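You operate a simulated robot arm through the tools that you are given. There is no shell and no other tool.

Carry out the task below with a simulated two-armed robot. There is one attempt and no reset: what you move stays moved.

## Task
Wipe up the spill on the free end of the island top with the cream cloth and put it back.

It is judged by the outcome, as a careful person would: the job done as asked, and still so three seconds after it is handed in. It fails if anything else is knocked over, pushed out of place, dropped, spilled or broken. Flat cloth is picked up by pressing the open fingertips on it (5 to 10 N) and closing them slowly along it; thin cloth reads only 2 to 8 mm in the jaws.

## Robot
Two 7-joint arms with two-finger grippers on one trunk, on a base that drives. Base frame: it is fixed to the floor where the robot stands at the start and does not move with it; the origin is under the middle of the robot, x ahead of it, y to its left, z up. Readings come in mm, rad, newtons and seconds.
The left shoulder is at the start at [85, 216, 1117], the right one opposite. With the tool pointing down near the work surface each hand reaches from about 320 to 840 mm from the robot's upright axis, wherever it stands, measured 20 degrees to its own side. Payload 3.18 kg a hand.
Tool frame (each hand has its own): the origin (TCP) lies between the finger pads and is the grasp point; the fingertips stand 30 mm ahead of it; z points along the fingers, y is the line along which they close. Largest opening 144 mm; the body of the gripper starts 103 mm behind the TCP.
Orientation is that of the tool frame in the base frame, as a unit quaternion [x, y, z, w]. With the fingers straight down and closing along the base's y, the tool's x points along the base's -x, its y along +y and its z along -z.

## Interface
- The arms move only by the tool play_rows. It takes "left_moves", "right_moves" or both (then of equal length, played together; a hand with none holds still); each is a list that holds one entry, the list of rows, each a list of 7 numbers: the shift along the tool's x, y, z in cm, then the turn, a rotation vector about the tool's x, y, z in rad, then the finger opening in cm, from 0 to 14.4. In form: [[[x, y, z, ax, ay, az, jaw], ...]]. A call has 1 to 20 rows; each row shifts and turns the commanded pose from where the row before left it, along the tool's axes as they then stand. Rows are played at 5 a second. More than 50 mm and 0.15 rad between two rows, or a gripper value outside its range, and nothing of the call is played. A pose out of reach is approached as far as the arm can. The call stops where the force on the tool passes 40 N (or 10 N more than at its start, if that is more) or the arm is blocked; 0.2 s more then pass. Each finger halts on what it meets, pressing with about 42 N; the grip force reading is that of the motor and also rises with nothing between the fingers. The clock runs only during rows and for 0.2 s after the last one: add rows that do not move to give the fingers time. It gives the time, the measured TCP pose, the force on the tool (base axes), the opening and the grip force at its end, in the units of the frame above (readings bear some noise), with the torque about the TCP (base axes, N m) and any sound that the robot's microphone picked up.
- Cameras (640 x 400 px; columns grow to the right, rows downward): "scene" is now at [185.2, 1.7, 1307.7]; the picture's right is [0.04, -1.00, 0.00], its down [-0.54, -0.02, -0.84] and it looks along [0.84, 0.03, -0.54] (base axes); focal length 284 px, centre (320, 200). "left" rides on the left gripper at [76, -16, -143] in its tool frame; the picture's right is [0.21, 0.98, 0.00], its down [-0.84, 0.18, -0.51] and it looks along [-0.50, 0.11, 0.86] (tool axes); focal length 218 px, centre (320, 200). "right" rides on the right gripper at [77, 16, -143] in its tool frame; the picture's right is [-0.21, 0.98, 0.00], its down [-0.84, -0.18, -0.51] and it looks along [-0.50, -0.11, 0.86] (tool axes); focal length 218 px, centre (320, 200). There is no depth. A picture from a camera that has moved, and an enlarged one, comes with that camera's place and axes in the base frame and with its lens.
- snapshot(camera): a new picture of that camera. It takes no simulated time.
- move_column(by): slides the trunk up (or, below 0, down) by that many mm; the arms and the scene camera ride with it, the base frame stays. It gives what a move gives, with no picture.
- steer(legs): drives the robot by 1 to 6 legs, each [ahead, left, turn to the left] in mm, mm and rad, along the robot's own axes; the way and the turn of a leg run together, so that a leg with both is an arc; at most 1500 mm and 3.142 rad a leg. The arms and the cameras ride along, it lands a little off, and it stops where it bumps. It gives what a move gives.
- aim_head(pan, tilt): turns the head with the scene camera to pan (to the left, within 1.396 rad either way) and tilt (down, from -0.506 to 1.204), counted from straight ahead of the robot. It gives what a move gives.
- enlarge(camera, box): a new picture of the part [left, top, right, bottom] of that camera's present view, enlarged. It takes no simulated time.
- finish_job(): hands the job in; it is judged then, once.

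Places have to be worked out from the pictures, the camera data and where the tool is seen. Open the grippers and draw the arms clear of the work before you hand the job in, unless the task says otherwise.

The tools are called after ">>>" by a JSON object that holds its "name" and its "arguments". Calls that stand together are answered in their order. play_rows: Moves the arms, as the interface text tells. Its arguments: {"type":"object","properties":{"left_moves":{"type":"array"},"right_moves":{"type":"array"}},"required":[]} The other tools are called the same way: move_column (by) slides the trunk up or down; steer (legs) drives the base; aim_head (pan, tilt) turns the head that bears the scene camera; snapshot (camera) takes a picture; enlarge (camera, box) takes an enlarged picture of a part of a camera's view; finish_job () hands the job in.

At the start:

```text
time: 0.0
left_position: [385.7, 163.3, 1112.2]
left_tool_rot: [0.0, 1.0, -0.001, 0.0]
left_contact_force: [-0.7, 0.3, -1.2]
left_moment: [0.01, 0.01, -0.01]
left_width: 144.1
left_gripper_force: 0.1
right_position: [387.5, -160.2, 1060.2]
right_tool_rot: [0.001, 1.0, 0.0, 0.0]
right_contact_force: [0.6, -0.8, -0.1]
right_moment: [0.01, 0.03, 0.0]
right_width: 143.9
right_gripper_force: 0.0
trunk travel left (down, up): [-200.0, 169.0]
robot x, y, heading: [-1.1, 4.6, 0.003]
head pan, tilt: [0.042, 0.574]
```

scene: 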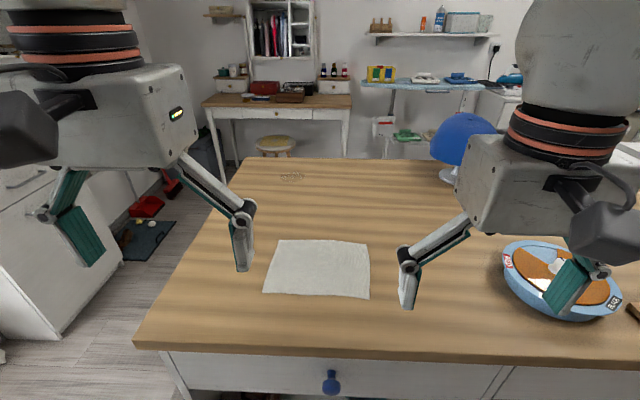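
right: 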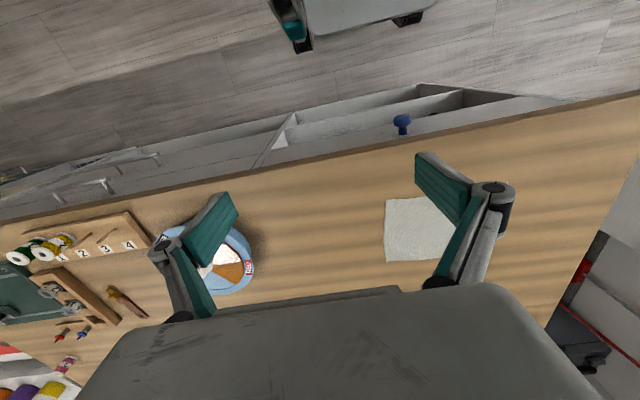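
left: 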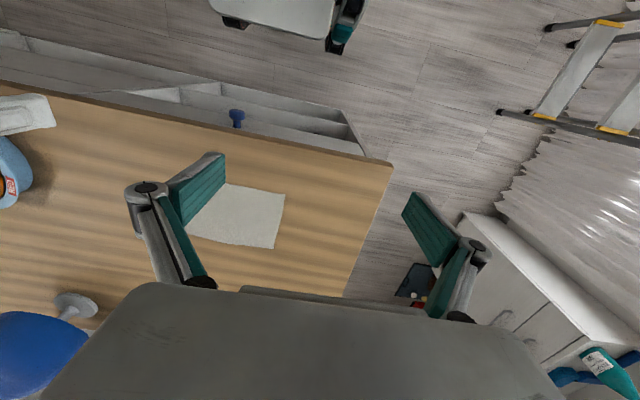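

The scene shows a cream cloth lying flat on the island top, and a faint speckled mark at the far left end near (291,177) px that may be the spill. I'll look closer at both before moving.

>>> {"name": "enlarge", "arguments": {"camera": "scene", "box": [200, 150, 440, 300]}}

>>> {"name": "enlarge", "arguments": {"camera": "scene", "box": [240, 155, 340, 218]}}

>>> {"name": "snapshot", "arguments": {"camera": "scene"}}

```text
2.67 times, centred on (320, 225) of scene
camera zoom: at [185.2, 1.7, 1307.7], right [0.04, -1.0, 0.0], down [-0.54, -0.02, -0.84], along [0.84, 0.03, -0.54], focal length 757 px, centre (320, 133)
```

zoom: 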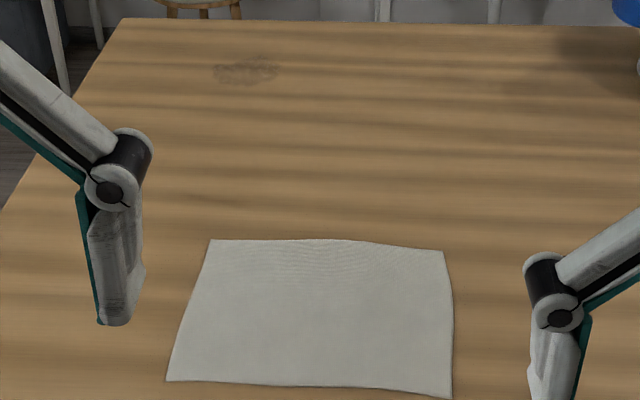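

```text
6.35 times, centred on (290, 186) of scene
camera zoom: at [185.2, 1.7, 1307.7], right [0.04, -1.0, 0.0], down [-0.54, -0.02, -0.84], along [0.84, 0.03, -0.54], focal length 1803 px, centre (510, 286)
```

zoom: 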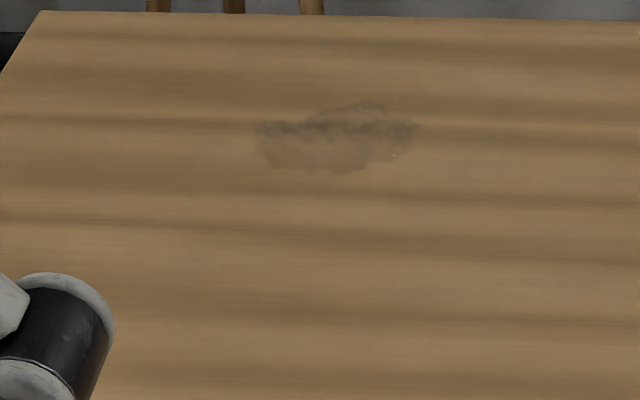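

```text
taken
camera scene: at [185.2, 1.7, 1307.7], right [0.04, -1.0, 0.0], down [-0.54, -0.02, -0.84], along [0.84, 0.03, -0.54], focal length 284 px, centre (320, 200)
```

scene: 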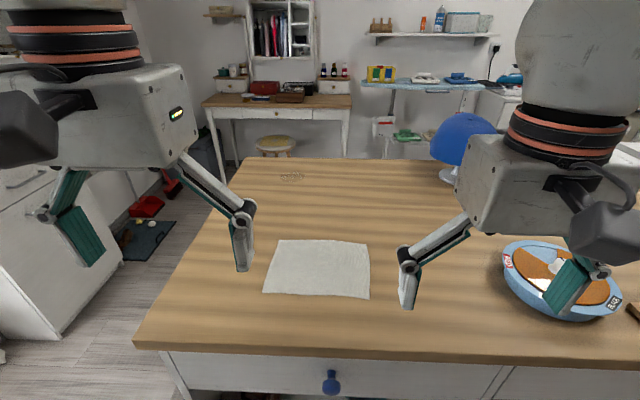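

The island top sits at z≈865 by triangulating the cloth corners in two views. The cloth spans about x 537–690, y −82–122, and the spill is near (1015, 123), which is out of reach from here. I'll look to the left to see whether I can drive around to the island's left side.

>>> {"name": "aim_head", "arguments": {"pan": 1.2, "tilt": 0.6}}

>>> {"name": "snapshot", "arguments": {"camera": "scene"}}

```text
time: 1.4
left_position: [385.6, 164.9, 1113.1]
left_tool_rot: [-0.001, 1.0, -0.002, 0.0]
left_contact_force: [0.8, -0.2, 0.5]
left_moment: [0.0, 0.01, 0.02]
left_width: 143.9
left_gripper_force: 0.0
right_position: [387.0, -159.2, 1059.5]
right_tool_rot: [0.0, 1.0, 0.0, -0.001]
right_contact_force: [-0.9, -0.2, -0.2]
right_moment: [0.0, 0.01, 0.01]
right_width: 143.8
right_gripper_force: 0.0
trunk travel left (down, up): [-200.0, 169.0]
robot x, y, heading: [-0.8, 0.1, 0.0]
head pan, tilt: [1.201, 0.6]
```

```text
taken
camera scene: at [128.2, 80.4, 1305.4], right [0.93, -0.36, 0.0], down [-0.2, -0.53, -0.83], along [0.3, 0.77, -0.56], focal length 284 px, centre (320, 200)
```

scene: 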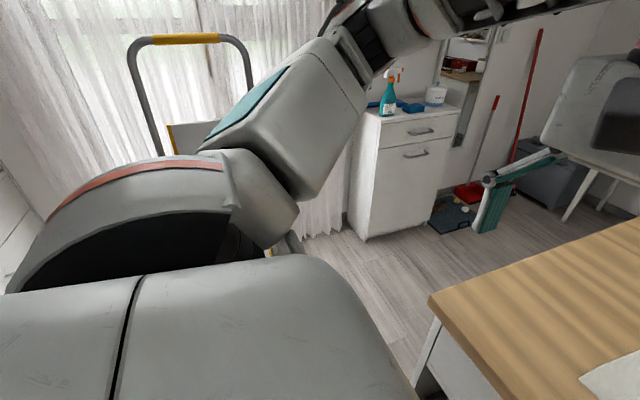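

The left arm's elbow sticks out to the side and there is a stepladder at about y≥1140, so I need to know what stands around the robot before turning. I'll look far left and far right.

>>> {"name": "aim_head", "arguments": {"pan": 1.39, "tilt": 0.2}}

>>> {"name": "snapshot", "arguments": {"camera": "scene"}}

>>> {"name": "aim_head", "arguments": {"pan": -1.39, "tilt": 0.4}}

>>> {"name": "snapshot", "arguments": {"camera": "scene"}}

```text
time: 2.2
left_position: [385.7, 164.7, 1111.1]
left_tool_rot: [-0.001, 1.0, -0.002, -0.001]
left_contact_force: [-0.6, 0.8, 0.3]
left_moment: [-0.01, 0.02, 0.03]
left_width: 144.2
left_gripper_force: 0.1
right_position: [388.1, -159.5, 1059.4]
right_tool_rot: [0.001, 1.0, 0.0, -0.001]
right_contact_force: [0.3, -0.3, -0.5]
right_moment: [0.01, -0.01, 0.0]
right_width: 144.0
right_gripper_force: 0.1
trunk travel left (down, up): [-200.0, 169.0]
robot x, y, heading: [-3.3, 0.9, 0.0]
head pan, tilt: [1.389, 0.201]
```

```text
taken
camera scene: at [113.0, 89.7, 1342.2], right [0.98, -0.18, 0.0], down [-0.04, -0.2, -0.98], along [0.18, 0.96, -0.2], focal length 284 px, centre (320, 200)
```

scene: 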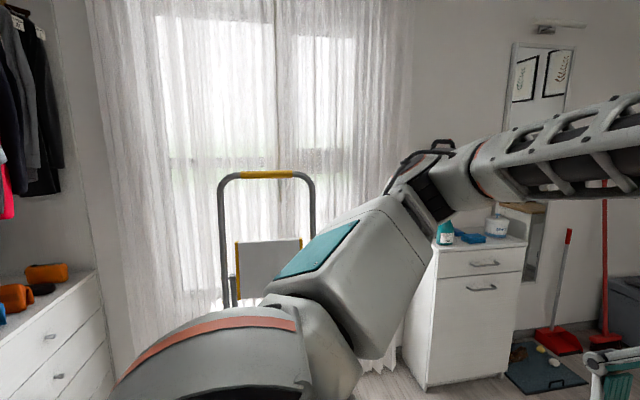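

```text
time: 4.7
left_position: [384.8, 164.5, 1112.0]
left_tool_rot: [0.0, 1.0, -0.001, 0.0]
left_contact_force: [0.3, 0.1, 0.2]
left_moment: [0.0, 0.0, -0.04]
left_width: 144.0
left_gripper_force: 0.0
right_position: [387.7, -158.9, 1060.0]
right_tool_rot: [-0.001, 1.0, 0.0, -0.001]
right_contact_force: [-0.4, -0.3, -0.7]
right_moment: [-0.04, -0.01, 0.04]
right_width: 143.8
right_gripper_force: 0.0
trunk travel left (down, up): [-200.0, 169.0]
robot x, y, heading: [2.8, -3.1, 0.002]
head pan, tilt: [-1.389, 0.4]
```

```text
taken
camera scene: at [112.9, -93.1, 1323.7], right [-0.98, -0.18, 0.0], down [-0.07, 0.38, -0.92], along [0.17, -0.91, -0.39], focal length 284 px, centre (320, 200)
```

scene: 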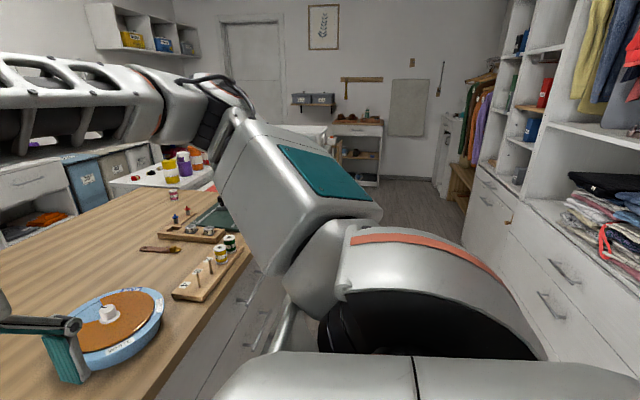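

Behind is a wardrobe front at roughly x=−730, the ladder stays at y≥1140, and the cabinet at y≥1300. So I'll shift left, turn right to face −y, and check before moving along to the island's free (left) end.

>>> {"name": "steer", "arguments": {"legs": [[0, 300, 0], [0, 0, -1.5708]]}}

>>> {"name": "aim_head", "arguments": {"pan": 1.0, "tilt": 0.7}}

>>> {"name": "snapshot", "arguments": {"camera": "scene"}}

```text
time: 11.9
left_position: [147.7, -87.2, 1111.1]
left_tool_rot: [0.723, 0.691, -0.001, -0.001]
left_contact_force: [-0.7, -0.1, 0.4]
left_moment: [-0.02, 0.0, 0.01]
left_width: 143.9
left_gripper_force: 0.2
right_position: [-176.2, -74.2, 1059.4]
right_tool_rot: [0.722, 0.691, 0.001, -0.001]
right_contact_force: [-0.1, 0.5, -0.6]
right_moment: [0.0, 0.0, -0.03]
right_width: 143.9
right_gripper_force: 0.0
trunk travel left (down, up): [-200.0, 169.0]
robot x, y, heading: [2.3, 304.7, -1.622]
head pan, tilt: [-1.389, 0.4]
```

```text
time: 14.1
left_position: [148.5, -88.0, 1110.8]
left_tool_rot: [0.722, 0.692, 0.0, -0.001]
left_contact_force: [0.1, 0.4, 0.4]
left_moment: [0.0, 0.01, -0.02]
left_width: 144.3
left_gripper_force: 0.2
right_position: [-176.5, -74.9, 1060.8]
right_tool_rot: [0.723, 0.691, 0.001, 0.0]
right_contact_force: [0.4, 0.4, 0.4]
right_moment: [0.0, -0.01, 0.0]
right_width: 144.1
right_gripper_force: 0.1
trunk travel left (down, up): [-200.0, 169.0]
robot x, y, heading: [-0.1, 305.3, -1.612]
head pan, tilt: [1.0, 0.7]
```

```text
taken
camera scene: at [65.9, 158.1, 1296.8], right [-0.58, -0.82, 0.0], down [-0.53, 0.37, -0.77], along [0.62, -0.44, -0.64], focal length 284 px, centre (320, 200)
```

scene: 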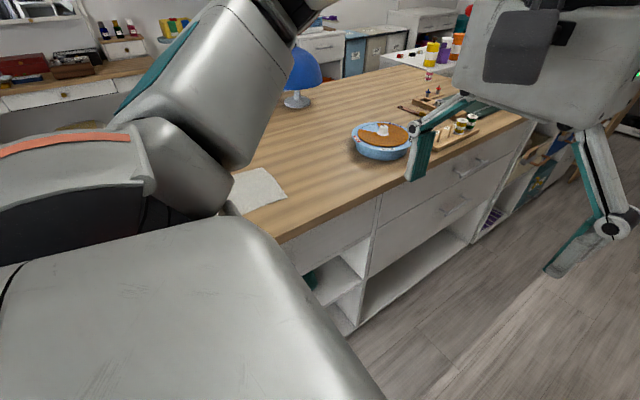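

The turn landed at heading about −1.615 with nothing bumped. Next I'll correct the heading, back away to y≈700 and slide along +x to about x=584.

>>> {"name": "steer", "arguments": {"legs": [[0, 0, 0.044], [-400, 0, 0], [0, 584, 0]]}}

>>> {"name": "aim_head", "arguments": {"pan": 0.0, "tilt": 0.7}}

>>> {"name": "snapshot", "arguments": {"camera": "scene"}}

>>> {"name": "snapshot", "arguments": {"camera": "left"}}

```text
time: 22.2
left_position: [753.1, 325.8, 1111.9]
left_tool_rot: [0.707, 0.707, 0.0, -0.001]
left_contact_force: [0.7, 0.1, 0.7]
left_moment: [0.0, -0.01, 0.0]
left_width: 144.0
left_gripper_force: 0.0
right_position: [431.8, 322.8, 1059.5]
right_tool_rot: [0.708, 0.706, 0.0, 0.0]
right_contact_force: [0.1, 0.3, -0.1]
right_moment: [0.01, 0.01, -0.02]
right_width: 144.0
right_gripper_force: 0.1
trunk travel left (down, up): [-200.0, 169.0]
robot x, y, heading: [588.6, 713.5, -1.572]
head pan, tilt: [1.0, 0.7]
```

```text
time: 23.5
left_position: [754.3, 325.2, 1112.0]
left_tool_rot: [0.708, 0.707, 0.0, 0.0]
left_contact_force: [0.0, 0.5, 0.2]
left_moment: [-0.02, 0.05, 0.02]
left_width: 144.0
left_gripper_force: 0.2
right_position: [431.5, 323.1, 1060.5]
right_tool_rot: [0.708, 0.706, 0.001, 0.0]
right_contact_force: [-0.1, 0.1, -0.4]
right_moment: [0.01, 0.03, 0.01]
right_width: 143.8
right_gripper_force: 0.0
trunk travel left (down, up): [-200.0, 169.0]
robot x, y, heading: [593.3, 714.4, -1.569]
head pan, tilt: [0.0, 0.7]
```

```text
taken
camera scene: at [591.0, 527.8, 1296.8], right [-1.0, 0.0, 0.0], down [0.0, 0.64, -0.76], along [0.0, -0.76, -0.64], focal length 284 px, centre (320, 200)
```

scene: 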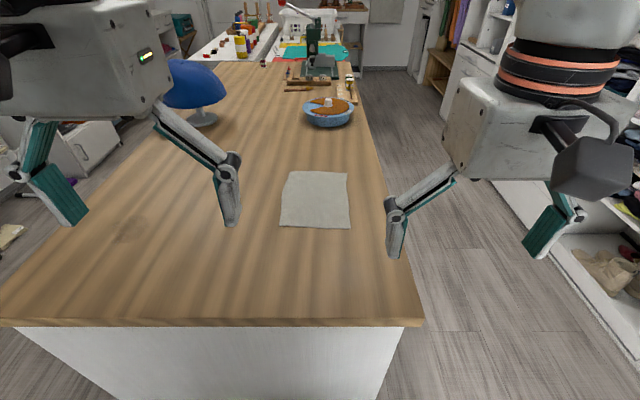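

```text
taken
camera left: at [737.8, 400.7, 1255.6], right [0.98, 0.21, 0.0], down [0.18, -0.84, 0.51], along [0.1, -0.5, -0.86], focal length 218 px, centre (320, 200)
```

left: 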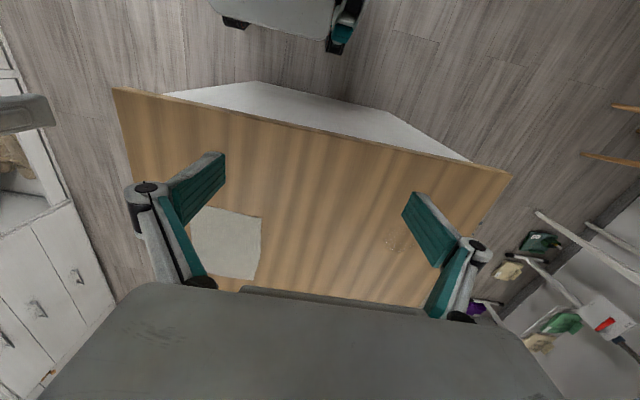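

The robot stands at (591, 714) facing −y, with the cloth in front of it and the spill on the left side of the view. I'll enlarge both regions to fix places accurately from here.

>>> {"name": "enlarge", "arguments": {"camera": "scene", "box": [240, 150, 400, 250]}}

>>> {"name": "enlarge", "arguments": {"camera": "scene", "box": [60, 190, 220, 290]}}

>>> {"name": "enlarge", "arguments": {"camera": "left", "box": [160, 170, 480, 370]}}

```text
4.00 times, centred on (320, 200) of scene
camera zoom: at [591.0, 527.8, 1296.8], right [-1.0, 0.0, 0.0], down [0.0, 0.64, -0.76], along [0.0, -0.76, -0.64], focal length 1136 px, centre (320, 200)
```

zoom: 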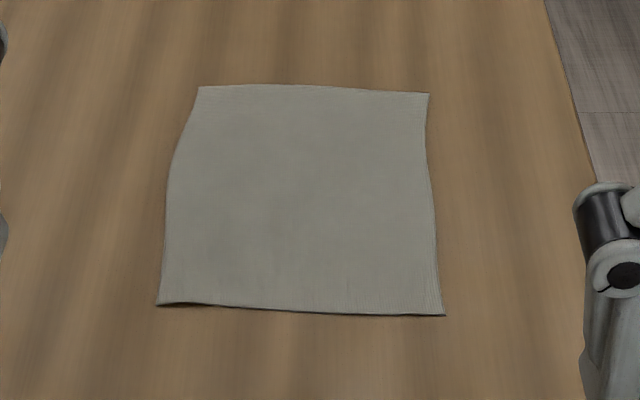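

```text
4.00 times, centred on (140, 240) of scene
camera zoom: at [591.0, 527.8, 1296.8], right [-1.0, 0.0, 0.0], down [0.0, 0.64, -0.76], along [0.0, -0.76, -0.64], focal length 1136 px, centre (1040, 40)
```

zoom: 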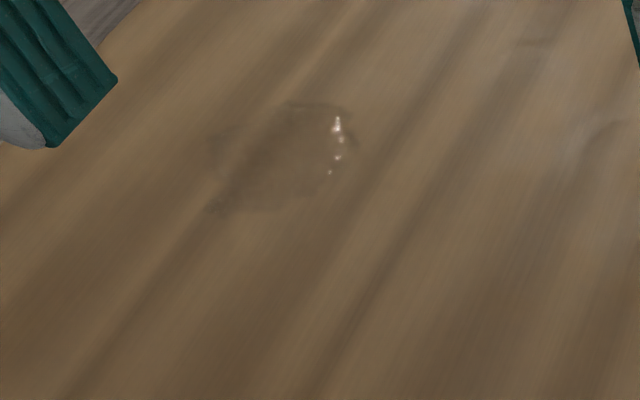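

```text
2.00 times, centred on (320, 270) of left
camera zoom: at [737.8, 400.7, 1255.6], right [0.98, 0.21, 0.0], down [0.18, -0.84, 0.51], along [0.1, -0.5, -0.86], focal length 436 px, centre (320, 60)
```

zoom: 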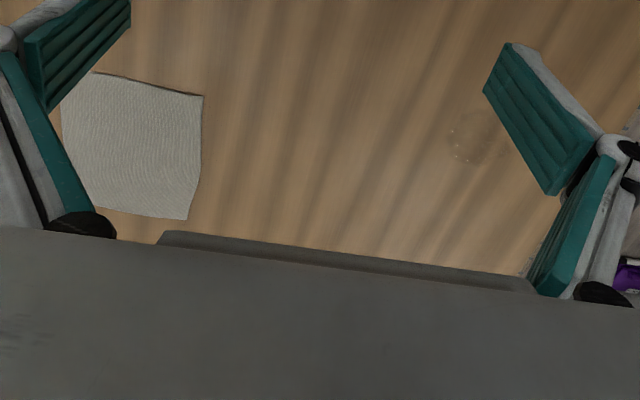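

Seen from here, the cloth spans about x 522–675, y −100–107, and the spill about x 955–1033, y 68–150. I'll bring the left hand above the near edge of the cloth at about (598, 82), jaw at 80 mm, and check the position before touching.

>>> {"name": "play_rows", "arguments": {"left_moves": [[[-3.0, -1.95, 0.5, 0, 0, 0, 12], [-3.0, -1.95, 1.0, 0, 0, 0, 10], [-3.0, -1.95, 1.5, 0, 0, 0, 9], [-3.0, -1.95, 1.5, 0, 0, 0, 8], [-3.0, -1.95, 1.5, 0, 0, 0, 8], [-3.0, -1.95, 1.5, 0, 0, 0, 8], [-3.0, -1.95, 1.5, 0, 0, 0, 8], [-3.0, -1.95, 1.2, 0, 0, 0, 8], [0, 0, 0, 0, 0, 0, 8], [0, 0, 0, 0, 0, 0, 8]]]}}

>>> {"name": "snapshot", "arguments": {"camera": "left"}}

>>> {"name": "snapshot", "arguments": {"camera": "scene"}}

```text
time: 25.7
left_position: [597.8, 83.8, 1008.6]
left_tool_rot: [0.707, 0.707, 0.001, -0.001]
left_contact_force: [-0.4, -0.1, 0.0]
left_moment: [0.05, 0.0, 0.01]
left_width: 80.0
left_gripper_force: 0.0
right_position: [431.0, 324.1, 1059.1]
right_tool_rot: [0.707, 0.707, 0.0, 0.0]
right_contact_force: [0.5, -0.2, -0.3]
right_moment: [-0.02, 0.0, 0.02]
right_width: 144.0
right_gripper_force: 0.0
trunk travel left (down, up): [-200.0, 169.0]
robot x, y, heading: [593.3, 710.5, -1.571]
head pan, tilt: [0.0, 0.7]
```

```text
taken
camera left: at [580.6, 159.2, 1151.7], right [0.98, 0.21, 0.0], down [0.18, -0.84, 0.51], along [0.11, -0.5, -0.86], focal length 218 px, centre (320, 200)
```

left: 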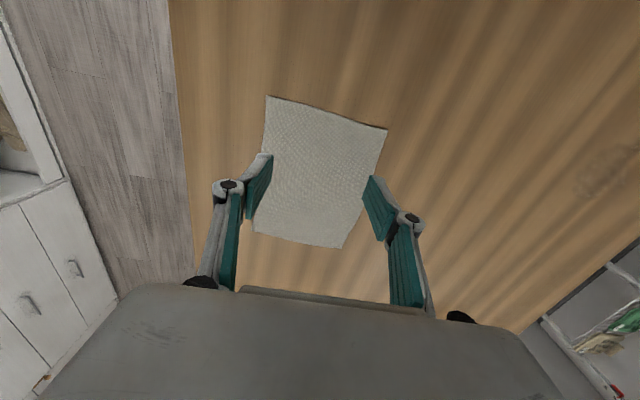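

```text
taken
camera scene: at [590.5, 527.5, 1296.8], right [-1.0, 0.0, 0.0], down [0.0, 0.64, -0.76], along [0.0, -0.76, -0.64], focal length 284 px, centre (320, 200)
```

scene: 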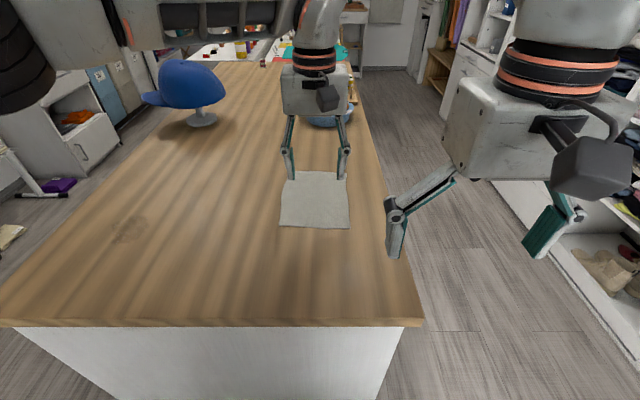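

The fingertips straddle the cloth's near edge region as intended (near edge at y≈110, finger centre y≈84). I'll descend most of the way, ending about 10 mm above the cloth.

>>> {"name": "play_rows", "arguments": {"left_moves": [[[0.3, 0.2, 2.5, 0, 0, 0, 8], [0, 0.2, 2.5, 0, 0, 0, 8], [0, 0, 2.5, 0, 0, 0, 8], [0, 0, 1.6, 0, 0, 0, 8], [0, 0, 0.6, 0, 0, 0, 8], [0, 0, 0, 0, 0, 0, 8]]]}}

>>> {"name": "snapshot", "arguments": {"camera": "left"}}

```text
time: 27.1
left_position: [601.8, 87.6, 912.2]
left_tool_rot: [0.707, 0.707, -0.001, 0.0]
left_contact_force: [0.5, -0.1, 0.4]
left_moment: [0.07, 0.01, 0.02]
left_width: 80.0
left_gripper_force: 0.0
right_position: [431.2, 323.1, 1059.2]
right_tool_rot: [0.708, 0.707, 0.001, -0.001]
right_contact_force: [-0.6, 0.2, -0.3]
right_moment: [-0.01, 0.03, -0.03]
right_width: 144.1
right_gripper_force: 0.1
trunk travel left (down, up): [-200.0, 169.0]
robot x, y, heading: [591.4, 711.0, -1.571]
head pan, tilt: [0.0, 0.7]
```

```text
taken
camera left: at [585.7, 163.7, 1055.7], right [0.98, 0.21, 0.0], down [0.18, -0.84, 0.51], along [0.1, -0.5, -0.86], focal length 218 px, centre (320, 200)
```

left: 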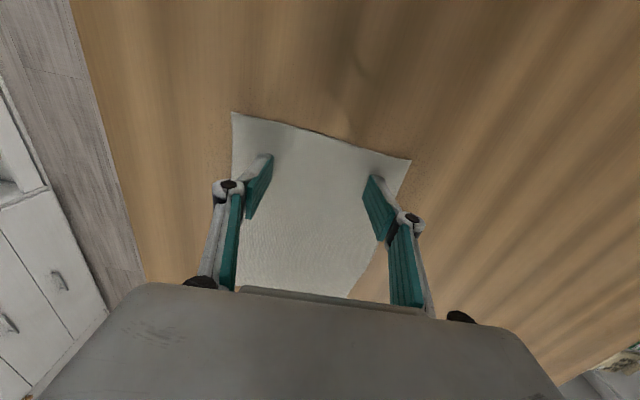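

Both fingertips are over the cloth, about 15 mm above it. I'll lower in small steps and watch for contact force.

>>> {"name": "play_rows", "arguments": {"left_moves": [[[0, 0, 0.4, 0, 0, 0, 8], [0, 0, 0.4, 0, 0, 0, 8], [0, 0, 0.3, 0, 0, 0, 8], [0, 0, 0.2, 0, 0, 0, 8], [0, 0, 0, 0, 0, 0, 8]]]}}

```text
time: 28.3
left_position: [601.9, 89.3, 896.0]
left_tool_rot: [0.707, 0.707, 0.001, -0.001]
left_contact_force: [1.4, -0.7, 8.5]
left_moment: [0.0, 0.0, -0.05]
left_width: 91.1
left_gripper_force: 6.0
right_position: [432.0, 323.2, 1058.5]
right_tool_rot: [0.708, 0.706, 0.001, -0.001]
right_contact_force: [0.2, 0.2, -0.7]
right_moment: [0.04, 0.03, 0.02]
right_width: 143.7
right_gripper_force: 0.1
trunk travel left (down, up): [-200.0, 169.0]
robot x, y, heading: [586.3, 712.7, -1.573]
head pan, tilt: [0.0, 0.7]
```

Contact at about TCP z=896 with 8.5 N, inside the 5–10 N window. Now I'll close the fingers slowly along the cloth.

>>> {"name": "play_rows", "arguments": {"left_moves": [[[0, 0, 0, 0, 0, 0, 7.6], [0, 0, 0, 0, 0, 0, 7.2], [0, 0, 0, 0, 0, 0, 6.8], [0, 0, 0, 0, 0, 0, 6.4], [0, 0, 0, 0, 0, 0, 6.0], [0, 0, 0, 0, 0, 0, 5.6], [0, 0, 0, 0, 0, 0, 5.2], [0, 0, 0, 0, 0, 0, 4.8]]]}}

>>> {"name": "snapshot", "arguments": {"camera": "left"}}

```text
time: 30.1
left_position: [602.0, 88.7, 901.8]
left_tool_rot: [0.707, 0.707, -0.003, 0.002]
left_contact_force: [-0.3, -1.7, 17.4]
left_moment: [-0.04, 0.03, -0.02]
left_width: 57.3
left_gripper_force: 6.5
right_position: [431.4, 325.3, 1061.3]
right_tool_rot: [0.708, 0.706, -0.001, 0.0]
right_contact_force: [0.7, 0.3, 0.3]
right_moment: [-0.07, -0.01, -0.03]
right_width: 144.0
right_gripper_force: 0.1
trunk travel left (down, up): [-200.0, 169.0]
robot x, y, heading: [590.5, 708.2, -1.575]
head pan, tilt: [0.0, 0.7]
```

```text
taken
camera left: at [585.2, 165.7, 1045.3], right [0.98, 0.21, 0.0], down [0.18, -0.84, 0.51], along [0.1, -0.5, -0.86], focal length 218 px, centre (320, 200)
```

left: 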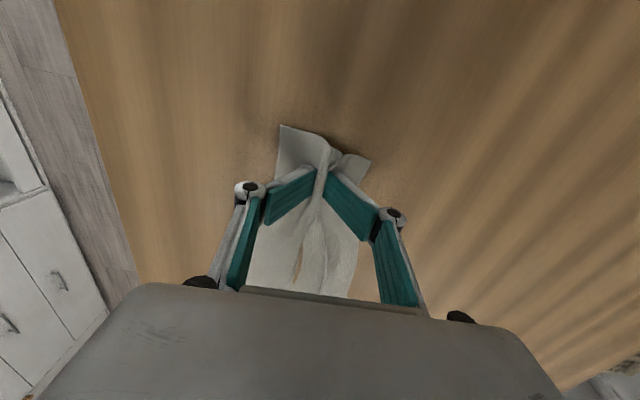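

The cloth is gathering into a fold between the fingers, and the pads have hinged inward with 17 N of press. I'll zoom in to see the fold before going on.

>>> {"name": "enlarge", "arguments": {"camera": "left", "box": [200, 100, 440, 300]}}

```text
2.00 times, centred on (320, 200) of left
camera zoom: at [585.2, 165.7, 1045.3], right [0.98, 0.21, 0.0], down [0.18, -0.84, 0.51], along [0.1, -0.5, -0.86], focal length 436 px, centre (320, 200)
```

zoom: 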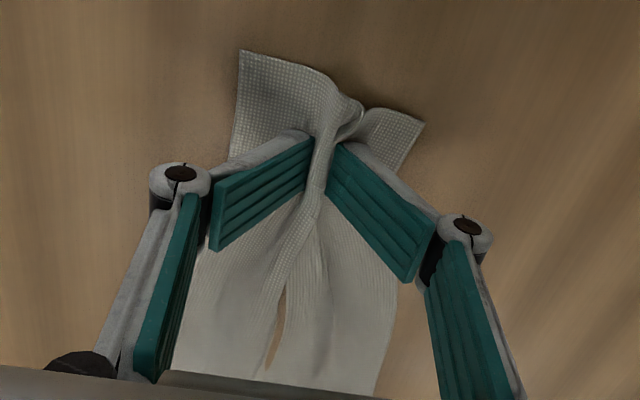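

The fold is already caught between the two tips. I'll ease the press by raising a few millimetres while closing the rest of the way slowly.

>>> {"name": "play_rows", "arguments": {"left_moves": [[[0, 0, -0.1, 0, 0, 0, 4.4], [0, 0, -0.1, 0, 0, 0, 4.0], [0, 0, -0.1, 0, 0, 0, 3.6], [0, 0, -0.1, 0, 0, 0, 3.2], [0, 0, -0.1, 0, 0, 0, 2.8], [0, 0, 0, 0, 0, 0, 2.4], [0, 0, 0, 0, 0, 0, 2.0], [0, 0, 0, 0, 0, 0, 1.6]]]}}

>>> {"name": "enlarge", "arguments": {"camera": "left", "box": [200, 100, 440, 300]}}

```text
time: 30.6
left_position: [600.0, 86.7, 908.9]
left_tool_rot: [0.706, 0.708, -0.005, 0.001]
left_contact_force: [9.9, -0.8, 63.7]
left_moment: [-0.25, 0.07, -0.07]
left_width: 0.2
left_gripper_force: 28.9
right_position: [430.9, 324.4, 1060.3]
right_tool_rot: [0.707, 0.707, 0.001, 0.0]
right_contact_force: [0.6, -0.5, 0.4]
right_moment: [0.01, -0.03, 0.01]
right_width: 144.2
right_gripper_force: 0.0
trunk travel left (down, up): [-200.0, 169.0]
robot x, y, heading: [589.6, 709.8, -1.571]
head pan, tilt: [0.0, 0.7]
stopped in row 2 (left hand): the force on the tool passed its limit at 49 N (the readings are from after the stop); the commanded pose is now the measured one
```

```text
2.00 times, centred on (320, 200) of left
camera zoom: at [584.9, 164.3, 1051.5], right [0.98, 0.21, -0.01], down [0.19, -0.84, 0.51], along [0.1, -0.5, -0.86], focal length 436 px, centre (320, 200)
```

zoom: 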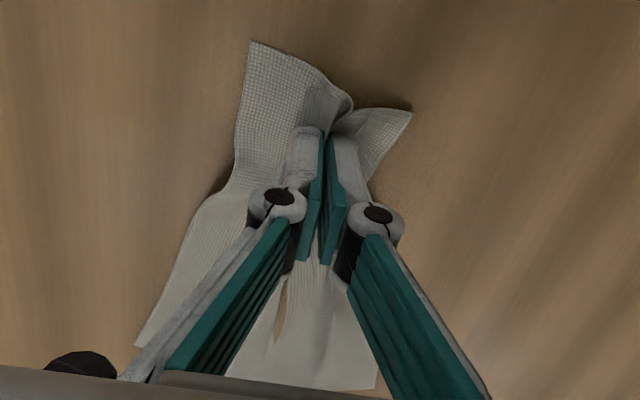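

The fingers snapped shut with a large press (64 N), so I must relieve it. I'll raise a few millimetres with the jaw held closed and see whether cloth is held.

>>> {"name": "play_rows", "arguments": {"left_moves": [[[0, 0, -0.2, 0, 0, 0, 0], [0, 0, -0.2, 0, 0, 0, 0], [0, 0, -0.2, 0, 0, 0, 0], [0, 0, 0, 0, 0, 0, 0]]]}}

>>> {"name": "enlarge", "arguments": {"camera": "left", "box": [200, 100, 440, 300]}}

```text
time: 31.6
left_position: [602.2, 88.6, 908.8]
left_tool_rot: [0.706, 0.708, -0.001, -0.001]
left_contact_force: [-0.2, -0.3, 3.6]
left_moment: [0.07, -0.16, -0.02]
left_width: 7.2
left_gripper_force: 36.2
right_position: [430.6, 322.6, 1059.4]
right_tool_rot: [0.707, 0.707, 0.0, 0.0]
right_contact_force: [0.7, 0.6, -0.1]
right_moment: [0.0, 0.01, 0.0]
right_width: 144.2
right_gripper_force: 0.1
trunk travel left (down, up): [-200.0, 169.0]
robot x, y, heading: [589.7, 710.2, -1.573]
head pan, tilt: [0.0, 0.7]
```

```text
2.00 times, centred on (320, 200) of left
camera zoom: at [584.9, 164.9, 1053.1], right [0.98, 0.21, 0.0], down [0.18, -0.84, 0.51], along [0.1, -0.5, -0.86], focal length 436 px, centre (320, 200)
```

zoom: 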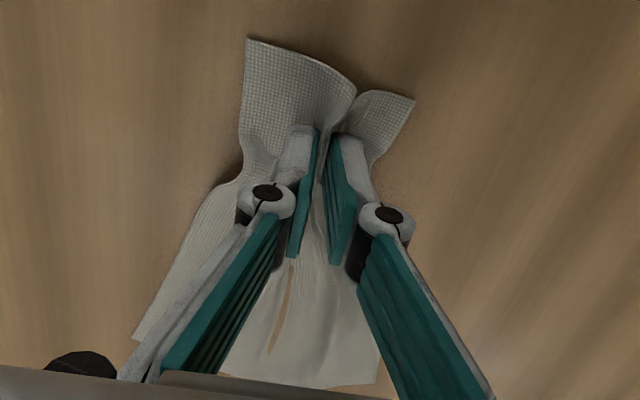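

Width reads 7.2 mm with 36 N grip and only 3.6 N contact, so the fold seems held. I'll lift 60 mm slowly and look.

>>> {"name": "play_rows", "arguments": {"left_moves": [[[0, 0, -0.5, 0, 0, 0, 0], [0, 0, -1, 0, 0, 0, 0], [0, 0, -1.5, 0, 0, 0, 0], [0, 0, -1.5, 0, 0, 0, 0], [0, 0, -1.5, 0, 0, 0, 0], [0, 0, 0, 0, 0, 0, 0]]]}}

>>> {"name": "snapshot", "arguments": {"camera": "left"}}

>>> {"name": "enlarge", "arguments": {"camera": "scene", "box": [220, 100, 420, 250]}}

```text
time: 33.0
left_position: [602.5, 87.9, 969.5]
left_tool_rot: [0.706, 0.708, -0.002, -0.002]
left_contact_force: [1.8, 1.6, 3.6]
left_moment: [-0.03, -0.02, -0.02]
left_width: 1.7
left_gripper_force: 37.1
right_position: [431.5, 322.5, 1060.0]
right_tool_rot: [0.707, 0.707, 0.001, 0.0]
right_contact_force: [-0.3, -0.2, 0.2]
right_moment: [-0.02, -0.01, 0.04]
right_width: 144.0
right_gripper_force: 0.2
trunk travel left (down, up): [-200.0, 169.0]
robot x, y, heading: [590.7, 710.1, -1.572]
head pan, tilt: [0.0, 0.7]
```

```text
taken
camera left: at [585.9, 163.8, 1113.7], right [0.98, 0.21, 0.0], down [0.18, -0.84, 0.51], along [0.1, -0.5, -0.86], focal length 218 px, centre (320, 200)
```

left: 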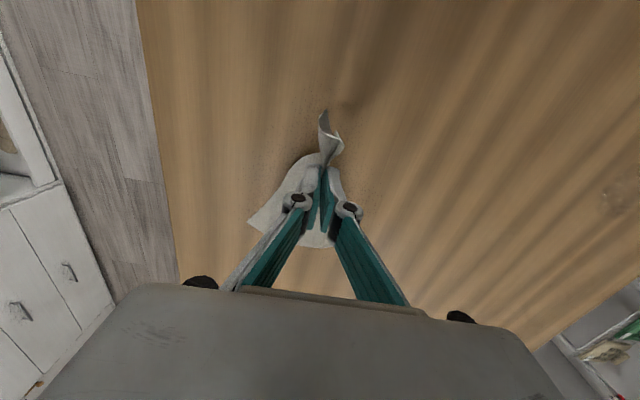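

```text
2.67 times, centred on (320, 175) of scene
camera zoom: at [591.0, 527.7, 1296.7], right [-1.0, 0.0, 0.0], down [0.0, 0.64, -0.76], along [0.0, -0.76, -0.64], focal length 757 px, centre (320, 267)
```

zoom: 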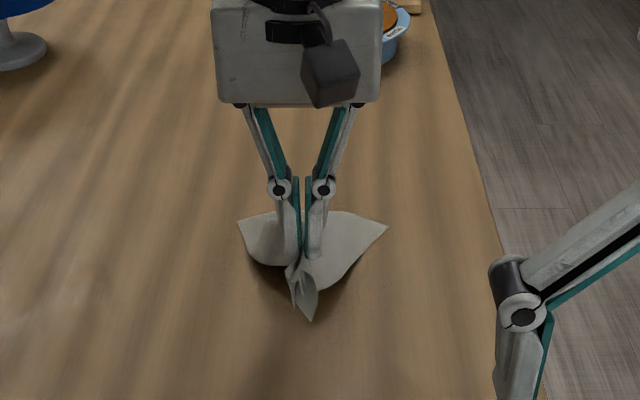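

The cloth is held and lifts with the fingers, with its near flap sticking out toward the robot. I'll lift it clear (to about z 1110) and carry it over toward the spill.

>>> {"name": "play_rows", "arguments": {"left_moves": [[[0, 0, -2.5, 0, 0, 0, 0], [0, 0, -3.0, 0, 0, 0, 0], [0, 0, -3.5, 0, 0, 0, 0], [0, 0, -3.5, 0, 0, 0, 0], [0, 1.5, -1.5, 0, 0, 0, 0], [0, 3, 0, 0, 0, 0, 0], [0, 3.5, 0, 0, 0, 0, 0], [0, 3.5, 0, 0, 0, 0, 0], [0, 3.5, 0, 0, 0, 0, 0], [0, 3.5, 0, 0, 0, 0, 0], [0, 3.5, 0, 0, 0, 0, 0], [0, 3.5, 0, 0, 0, 0, 0], [0, 3.5, 0, 0, 0, 0, 0], [0, 3.5, 0, 0, 0, 0, 0], [0, 3.0, 0, 0, 0, 0, 0], [0, 2.0, 0, 0, 0, 0, 0], [0, 1, 0, 0, 0, 0, 0], [0, 0, 0, 0, 0, 0, 0], [0, 0, 0, 0, 0, 0, 0]]]}}

>>> {"name": "snapshot", "arguments": {"camera": "scene"}}

>>> {"name": "snapshot", "arguments": {"camera": "left"}}

```text
time: 37.0
left_position: [824.5, 102.0, 1104.1]
left_tool_rot: [0.699, 0.715, -0.006, 0.0]
left_contact_force: [-0.6, 0.0, 0.5]
left_moment: [0.01, 0.0, -0.02]
left_width: 0.5
left_gripper_force: 32.8
left hand out of reach, approached as far as the arm can: row 10, 11, 12, 13, 14, 15, 16, 17
right_position: [431.7, 322.6, 1060.4]
right_tool_rot: [0.707, 0.707, 0.001, -0.001]
right_contact_force: [0.3, 0.3, 0.4]
right_moment: [-0.01, 0.05, 0.03]
right_width: 144.0
right_gripper_force: 0.0
trunk travel left (down, up): [-200.0, 169.0]
robot x, y, heading: [590.9, 708.6, -1.572]
head pan, tilt: [0.0, 0.7]
```

```text
taken
camera scene: at [590.9, 527.7, 1296.8], right [-1.0, 0.0, 0.0], down [0.0, 0.64, -0.76], along [0.0, -0.76, -0.64], focal length 284 px, centre (320, 200)
```

scene: 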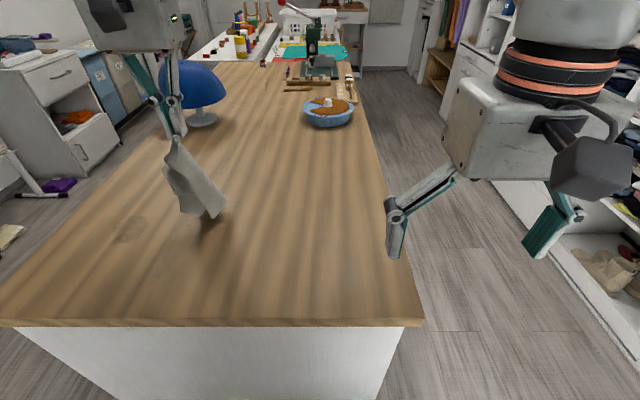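

```text
taken
camera left: at [806.8, 179.3, 1246.4], right [0.97, 0.23, -0.01], down [0.2, -0.83, 0.52], along [0.11, -0.5, -0.86], focal length 218 px, centre (320, 200)
```

left: 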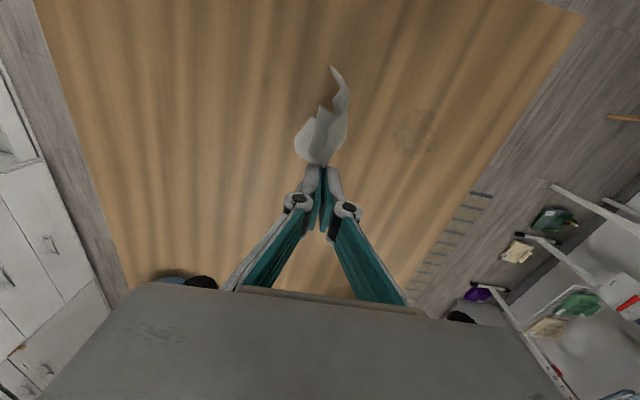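

The arm stopped short at x≈825 because the lift is too high for its reach there; the cloth hangs about 190 mm below the tips. I'll lower 50 mm and see where the hand goes.

>>> {"name": "play_rows", "arguments": {"left_moves": [[[0, 0, 1.5, 0, 0, 0, 0], [0, 0, 1.5, 0, 0, 0, 0], [0, 0, 1.5, 0, 0, 0, 0], [0, 0, 0, 0, 0, 0, 0]]]}}

```text
time: 38.0
left_position: [823.8, 102.9, 1058.4]
left_tool_rot: [0.706, 0.708, -0.002, 0.0]
left_contact_force: [-0.1, 0.5, 0.2]
left_moment: [-0.03, -0.02, 0.0]
left_width: 0.3
left_gripper_force: 32.7
right_position: [432.8, 323.0, 1060.0]
right_tool_rot: [0.708, 0.707, 0.001, -0.001]
right_contact_force: [-0.1, 0.7, -0.1]
right_moment: [-0.03, 0.0, 0.02]
right_width: 144.0
right_gripper_force: 0.1
trunk travel left (down, up): [-200.0, 169.0]
robot x, y, heading: [590.1, 712.0, -1.571]
head pan, tilt: [0.0, 0.7]
```

The commanded pose follows the real one, so no jump. I'll come down a bit more and continue toward the spill in +x.

>>> {"name": "play_rows", "arguments": {"left_moves": [[[0, 0, 1.5, 0, 0, 0, 0], [0, 0, 1.5, 0, 0, 0, 0], [0, 0, 1.5, 0, 0, 0, 0], [0, 2, 0, 0, 0, 0, 0], [0, 2, 0, 0, 0, 0, 0], [0, 2, 0, 0, 0, 0, 0], [0, 0, 0, 0, 0, 0, 0]]]}}

>>> {"name": "snapshot", "arguments": {"camera": "left"}}

```text
time: 39.6
left_position: [883.4, 101.1, 1014.6]
left_tool_rot: [0.706, 0.708, -0.001, -0.002]
left_contact_force: [0.1, 0.2, -0.1]
left_moment: [0.0, 0.0, 0.02]
left_width: 0.6
left_gripper_force: 33.3
right_position: [431.3, 322.1, 1060.8]
right_tool_rot: [0.708, 0.706, 0.001, 0.0]
right_contact_force: [0.2, 0.8, 0.4]
right_moment: [0.0, 0.02, 0.01]
right_width: 144.0
right_gripper_force: 0.1
trunk travel left (down, up): [-200.0, 169.0]
robot x, y, heading: [593.6, 710.6, -1.571]
head pan, tilt: [0.0, 0.7]
```

```text
taken
camera left: at [867.0, 178.3, 1157.8], right [0.98, 0.21, 0.0], down [0.18, -0.84, 0.51], along [0.1, -0.5, -0.86], focal length 218 px, centre (320, 200)
```

left: 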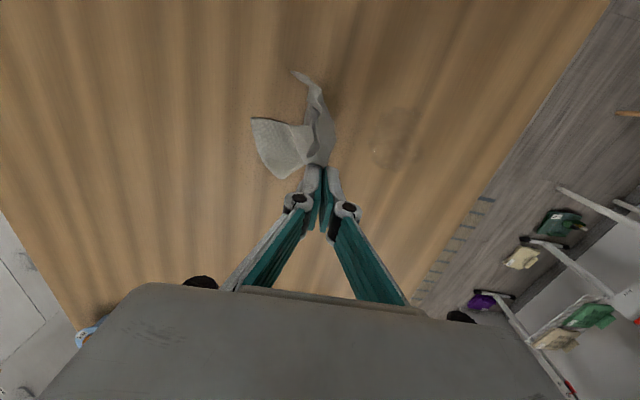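

With the table taken at z≈877 both cameras agree, and it matches the finger contact heights too: the spill is about x 944–1019, y 80–163. The cloth trails toward −x, so I'll lower just at the −x side of the spill, stopping slightly above contact.

>>> {"name": "play_rows", "arguments": {"left_moves": [[[0.5, 1, 1.5, 0, 0, 0, 0], [0.5, 1, 2, 0, 0, 0, 0], [0.5, 1, 2, 0, 0, 0, 0], [0.5, 1, 2, 0, 0, 0, 0], [0, 1, 1.5, 0, 0, 0, 0], [0, 0, 0.5, 0, 0, 0, 0], [0, 0, 0, 0, 0, 0, 0]]]}}

>>> {"name": "snapshot", "arguments": {"camera": "left"}}

>>> {"name": "enlarge", "arguments": {"camera": "scene", "box": [60, 150, 260, 275]}}

```text
time: 41.2
left_position: [935.3, 121.6, 917.8]
left_tool_rot: [0.706, 0.708, -0.002, -0.002]
left_contact_force: [-0.1, 0.3, -1.2]
left_moment: [0.04, 0.0, -0.03]
left_width: 0.6
left_gripper_force: 33.6
right_position: [432.3, 322.8, 1058.9]
right_tool_rot: [0.708, 0.706, 0.0, -0.001]
right_contact_force: [-0.1, -1.0, -0.2]
right_moment: [0.01, -0.01, 0.0]
right_width: 143.9
right_gripper_force: 0.2
trunk travel left (down, up): [-200.0, 169.0]
robot x, y, heading: [591.7, 711.3, -1.576]
head pan, tilt: [0.0, 0.7]
```

```text
taken
camera left: at [918.3, 197.5, 1061.2], right [0.98, 0.21, 0.0], down [0.18, -0.84, 0.51], along [0.1, -0.5, -0.86], focal length 218 px, centre (320, 200)
```

left: 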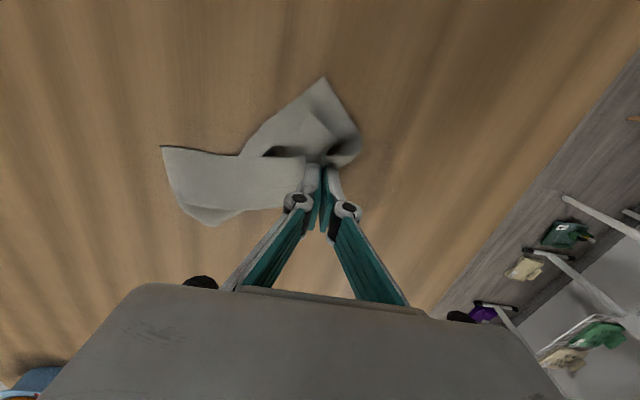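

```text
3.20 times, centred on (160, 212) of scene
camera zoom: at [591.0, 527.8, 1296.8], right [-1.0, 0.0, 0.0], down [0.0, 0.64, -0.76], along [0.0, -0.76, -0.64], focal length 909 px, centre (832, 160)
```

zoom: 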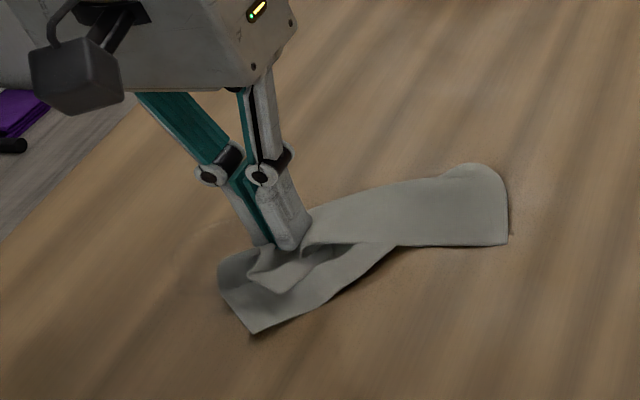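

The hand is about 10 mm above contact with the cloth bunched at the tips and trailing toward −x. I'll zoom in to see what is visible of the spill next to the fingers.

>>> {"name": "enlarge", "arguments": {"camera": "left", "box": [280, 60, 480, 260]}}

>>> {"name": "enlarge", "arguments": {"camera": "scene", "box": [80, 190, 200, 265]}}

```text
2.00 times, centred on (380, 160) of left
camera zoom: at [918.3, 197.5, 1061.2], right [0.98, 0.21, 0.0], down [0.18, -0.84, 0.51], along [0.1, -0.5, -0.86], focal length 436 px, centre (200, 280)
```

zoom: 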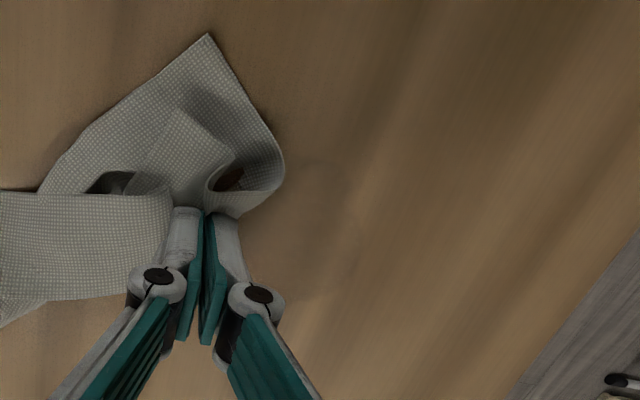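

```text
5.33 times, centred on (140, 228) of scene
camera zoom: at [591.0, 527.8, 1296.8], right [-1.0, 0.0, 0.0], down [0.0, 0.64, -0.76], along [0.0, -0.76, -0.64], focal length 1514 px, centre (1280, 53)
```

zoom: 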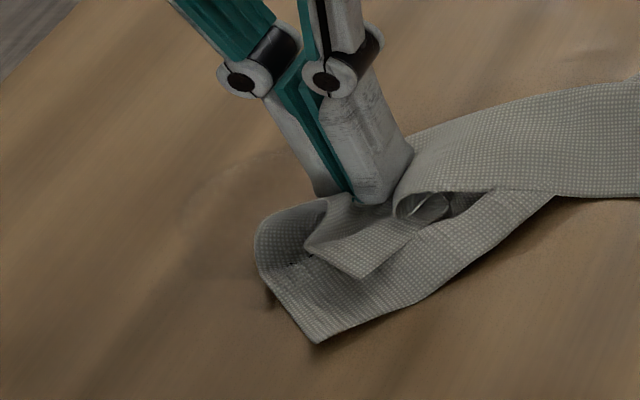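

The remaining spill is faintly visible just right of the fingers (+x side). I'll lower in small steps to press the wad lightly on the top.

>>> {"name": "play_rows", "arguments": {"left_moves": [[[0, 0, 0.3, 0, 0, 0, 0], [0, 0, 0.3, 0, 0, 0, 0], [0, 0, 0.2, 0, 0, 0, 0], [0, 0, 0.2, 0, 0, 0, 0], [0, 0, 0, 0, 0, 0, 0]]]}}

```text
time: 42.4
left_position: [933.6, 122.0, 909.7]
left_tool_rot: [0.705, 0.709, -0.002, 0.0]
left_contact_force: [0.8, -0.5, 7.7]
left_moment: [0.02, -0.04, -0.02]
left_width: 0.7
left_gripper_force: 33.1
right_position: [431.4, 324.1, 1059.7]
right_tool_rot: [0.707, 0.707, 0.0, 0.0]
right_contact_force: [0.4, -0.1, 0.2]
right_moment: [-0.01, -0.01, 0.01]
right_width: 144.0
right_gripper_force: 0.0
trunk travel left (down, up): [-200.0, 169.0]
robot x, y, heading: [591.6, 711.5, -1.576]
head pan, tilt: [0.0, 0.7]
```

Contact with 7.7 N at z≈910. Now a first wiping stroke in +x through the middle of the spill, with a reading after.

>>> {"name": "play_rows", "arguments": {"left_moves": [[[0, 1.5, 0, 0, 0, 0, 0], [0, 1.5, 0, 0, 0, 0, 0], [0, 1.5, 0, 0, 0, 0, 0], [0, 1.5, 0, 0, 0, 0, 0], [0, 1.5, 0, 0, 0, 0, 0], [0, 1.5, 0, 0, 0, 0, 0], [0, 1.0, 0, 0, 0, 0, 0], [0, 0, 0, 0, 0, 0, 0]]]}}

>>> {"name": "snapshot", "arguments": {"camera": "left"}}

>>> {"name": "enlarge", "arguments": {"camera": "scene", "box": [60, 170, 220, 270]}}

```text
time: 44.2
left_position: [993.0, 121.3, 909.2]
left_tool_rot: [0.707, 0.708, -0.001, 0.0]
left_contact_force: [-1.5, -0.6, 6.3]
left_moment: [0.04, 0.06, 0.02]
left_width: 0.5
left_gripper_force: 33.0
left hand out of reach, approached as far as the arm can: row 5, 6, 7
right_position: [431.3, 323.0, 1059.7]
right_tool_rot: [0.708, 0.706, 0.001, -0.001]
right_contact_force: [-0.2, -0.2, 0.4]
right_moment: [-0.01, -0.02, -0.01]
right_width: 143.9
right_gripper_force: 0.0
trunk travel left (down, up): [-200.0, 169.0]
robot x, y, heading: [592.9, 714.3, -1.571]
head pan, tilt: [0.0, 0.7]
```

```text
taken
camera left: at [976.5, 197.0, 1052.5], right [0.98, 0.21, 0.0], down [0.18, -0.84, 0.51], along [0.11, -0.5, -0.86], focal length 218 px, centre (320, 200)
```

left: 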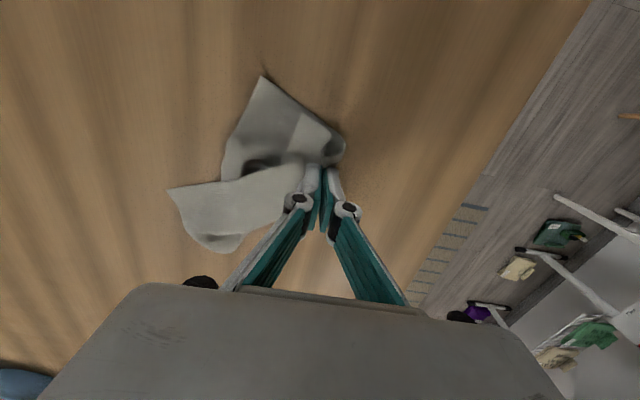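

```text
4.00 times, centred on (140, 220) of scene
camera zoom: at [590.4, 528.2, 1296.9], right [-1.0, 0.0, 0.0], down [0.0, 0.64, -0.77], along [0.0, -0.77, -0.64], focal length 1136 px, centre (1040, 120)
```

zoom: 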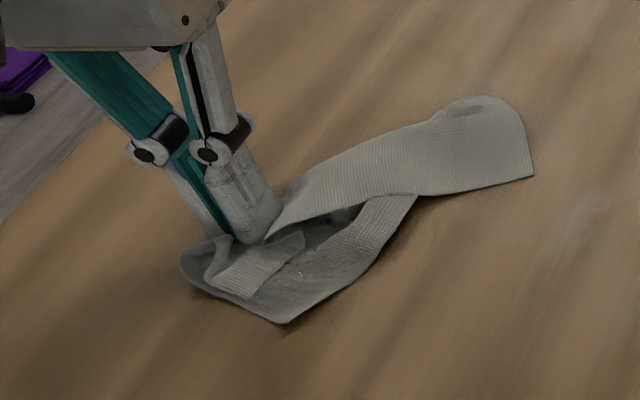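

The arm's sideways reach ends at x≈993, short of the spill's far side at 1019. I'll lift the cloth 25 mm and shift the base 100 mm to its left to bring the whole spill inside the reach.

>>> {"name": "play_rows", "arguments": {"left_moves": [[[0, 0, -1.0, 0, 0, 0, 0], [0, 0, -1.5, 0, 0, 0, 0], [0, 0, 0, 0, 0, 0, 0]]]}}

>>> {"name": "steer", "arguments": {"legs": [[0, 100, 0]]}}

>>> {"name": "snapshot", "arguments": {"camera": "left"}}

>>> {"name": "snapshot", "arguments": {"camera": "scene"}}

```text
time: 45.0
left_position: [992.4, 120.6, 909.2]
left_tool_rot: [0.706, 0.708, -0.002, 0.0]
left_contact_force: [-2.7, -1.3, 7.0]
left_moment: [0.02, 0.06, 0.0]
left_width: 0.8
left_gripper_force: 32.2
left hand out of reach, approached as far as the arm can: row 1, 2
right_position: [431.1, 322.6, 1059.5]
right_tool_rot: [0.707, 0.707, 0.001, 0.0]
right_contact_force: [-0.6, 0.1, -0.5]
right_moment: [0.02, -0.02, 0.0]
right_width: 143.9
right_gripper_force: 0.0
trunk travel left (down, up): [-200.0, 169.0]
robot x, y, heading: [590.6, 710.3, -1.571]
head pan, tilt: [0.0, 0.7]
```

```text
time: 46.5
left_position: [1094.3, 121.1, 908.7]
left_tool_rot: [0.705, 0.709, -0.002, 0.0]
left_contact_force: [1.2, 0.1, 6.7]
left_moment: [0.06, -0.05, -0.02]
left_width: 0.7
left_gripper_force: 32.5
right_position: [531.3, 322.9, 1060.5]
right_tool_rot: [0.707, 0.707, 0.0, 0.0]
right_contact_force: [0.5, -0.7, -0.4]
right_moment: [-0.03, 0.01, 0.02]
right_width: 143.8
right_gripper_force: 0.0
trunk travel left (down, up): [-200.0, 169.0]
robot x, y, heading: [691.6, 712.4, -1.572]
head pan, tilt: [0.0, 0.7]
```

```text
taken
camera left: at [1077.5, 197.4, 1052.4], right [0.98, 0.21, 0.0], down [0.19, -0.84, 0.51], along [0.11, -0.5, -0.86], focal length 218 px, centre (320, 200)
```

left: 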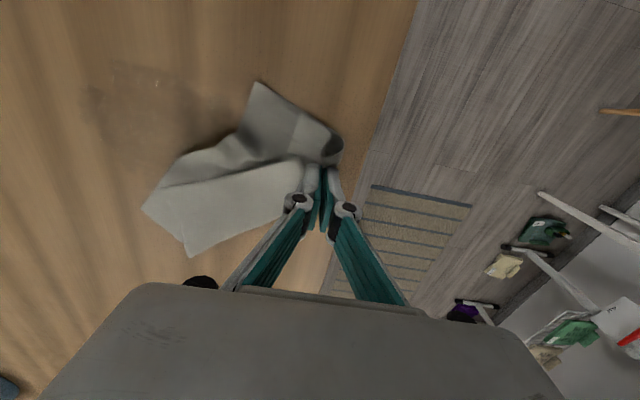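

```text
taken
camera scene: at [691.0, 528.4, 1297.0], right [-1.0, 0.0, 0.0], down [0.0, 0.64, -0.77], along [0.0, -0.77, -0.64], focal length 284 px, centre (320, 200)
```

scene: 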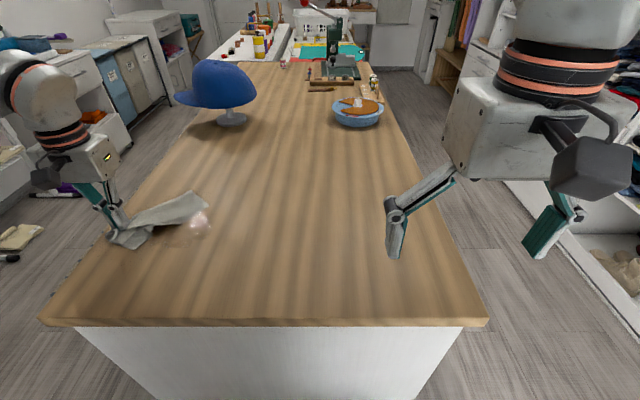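

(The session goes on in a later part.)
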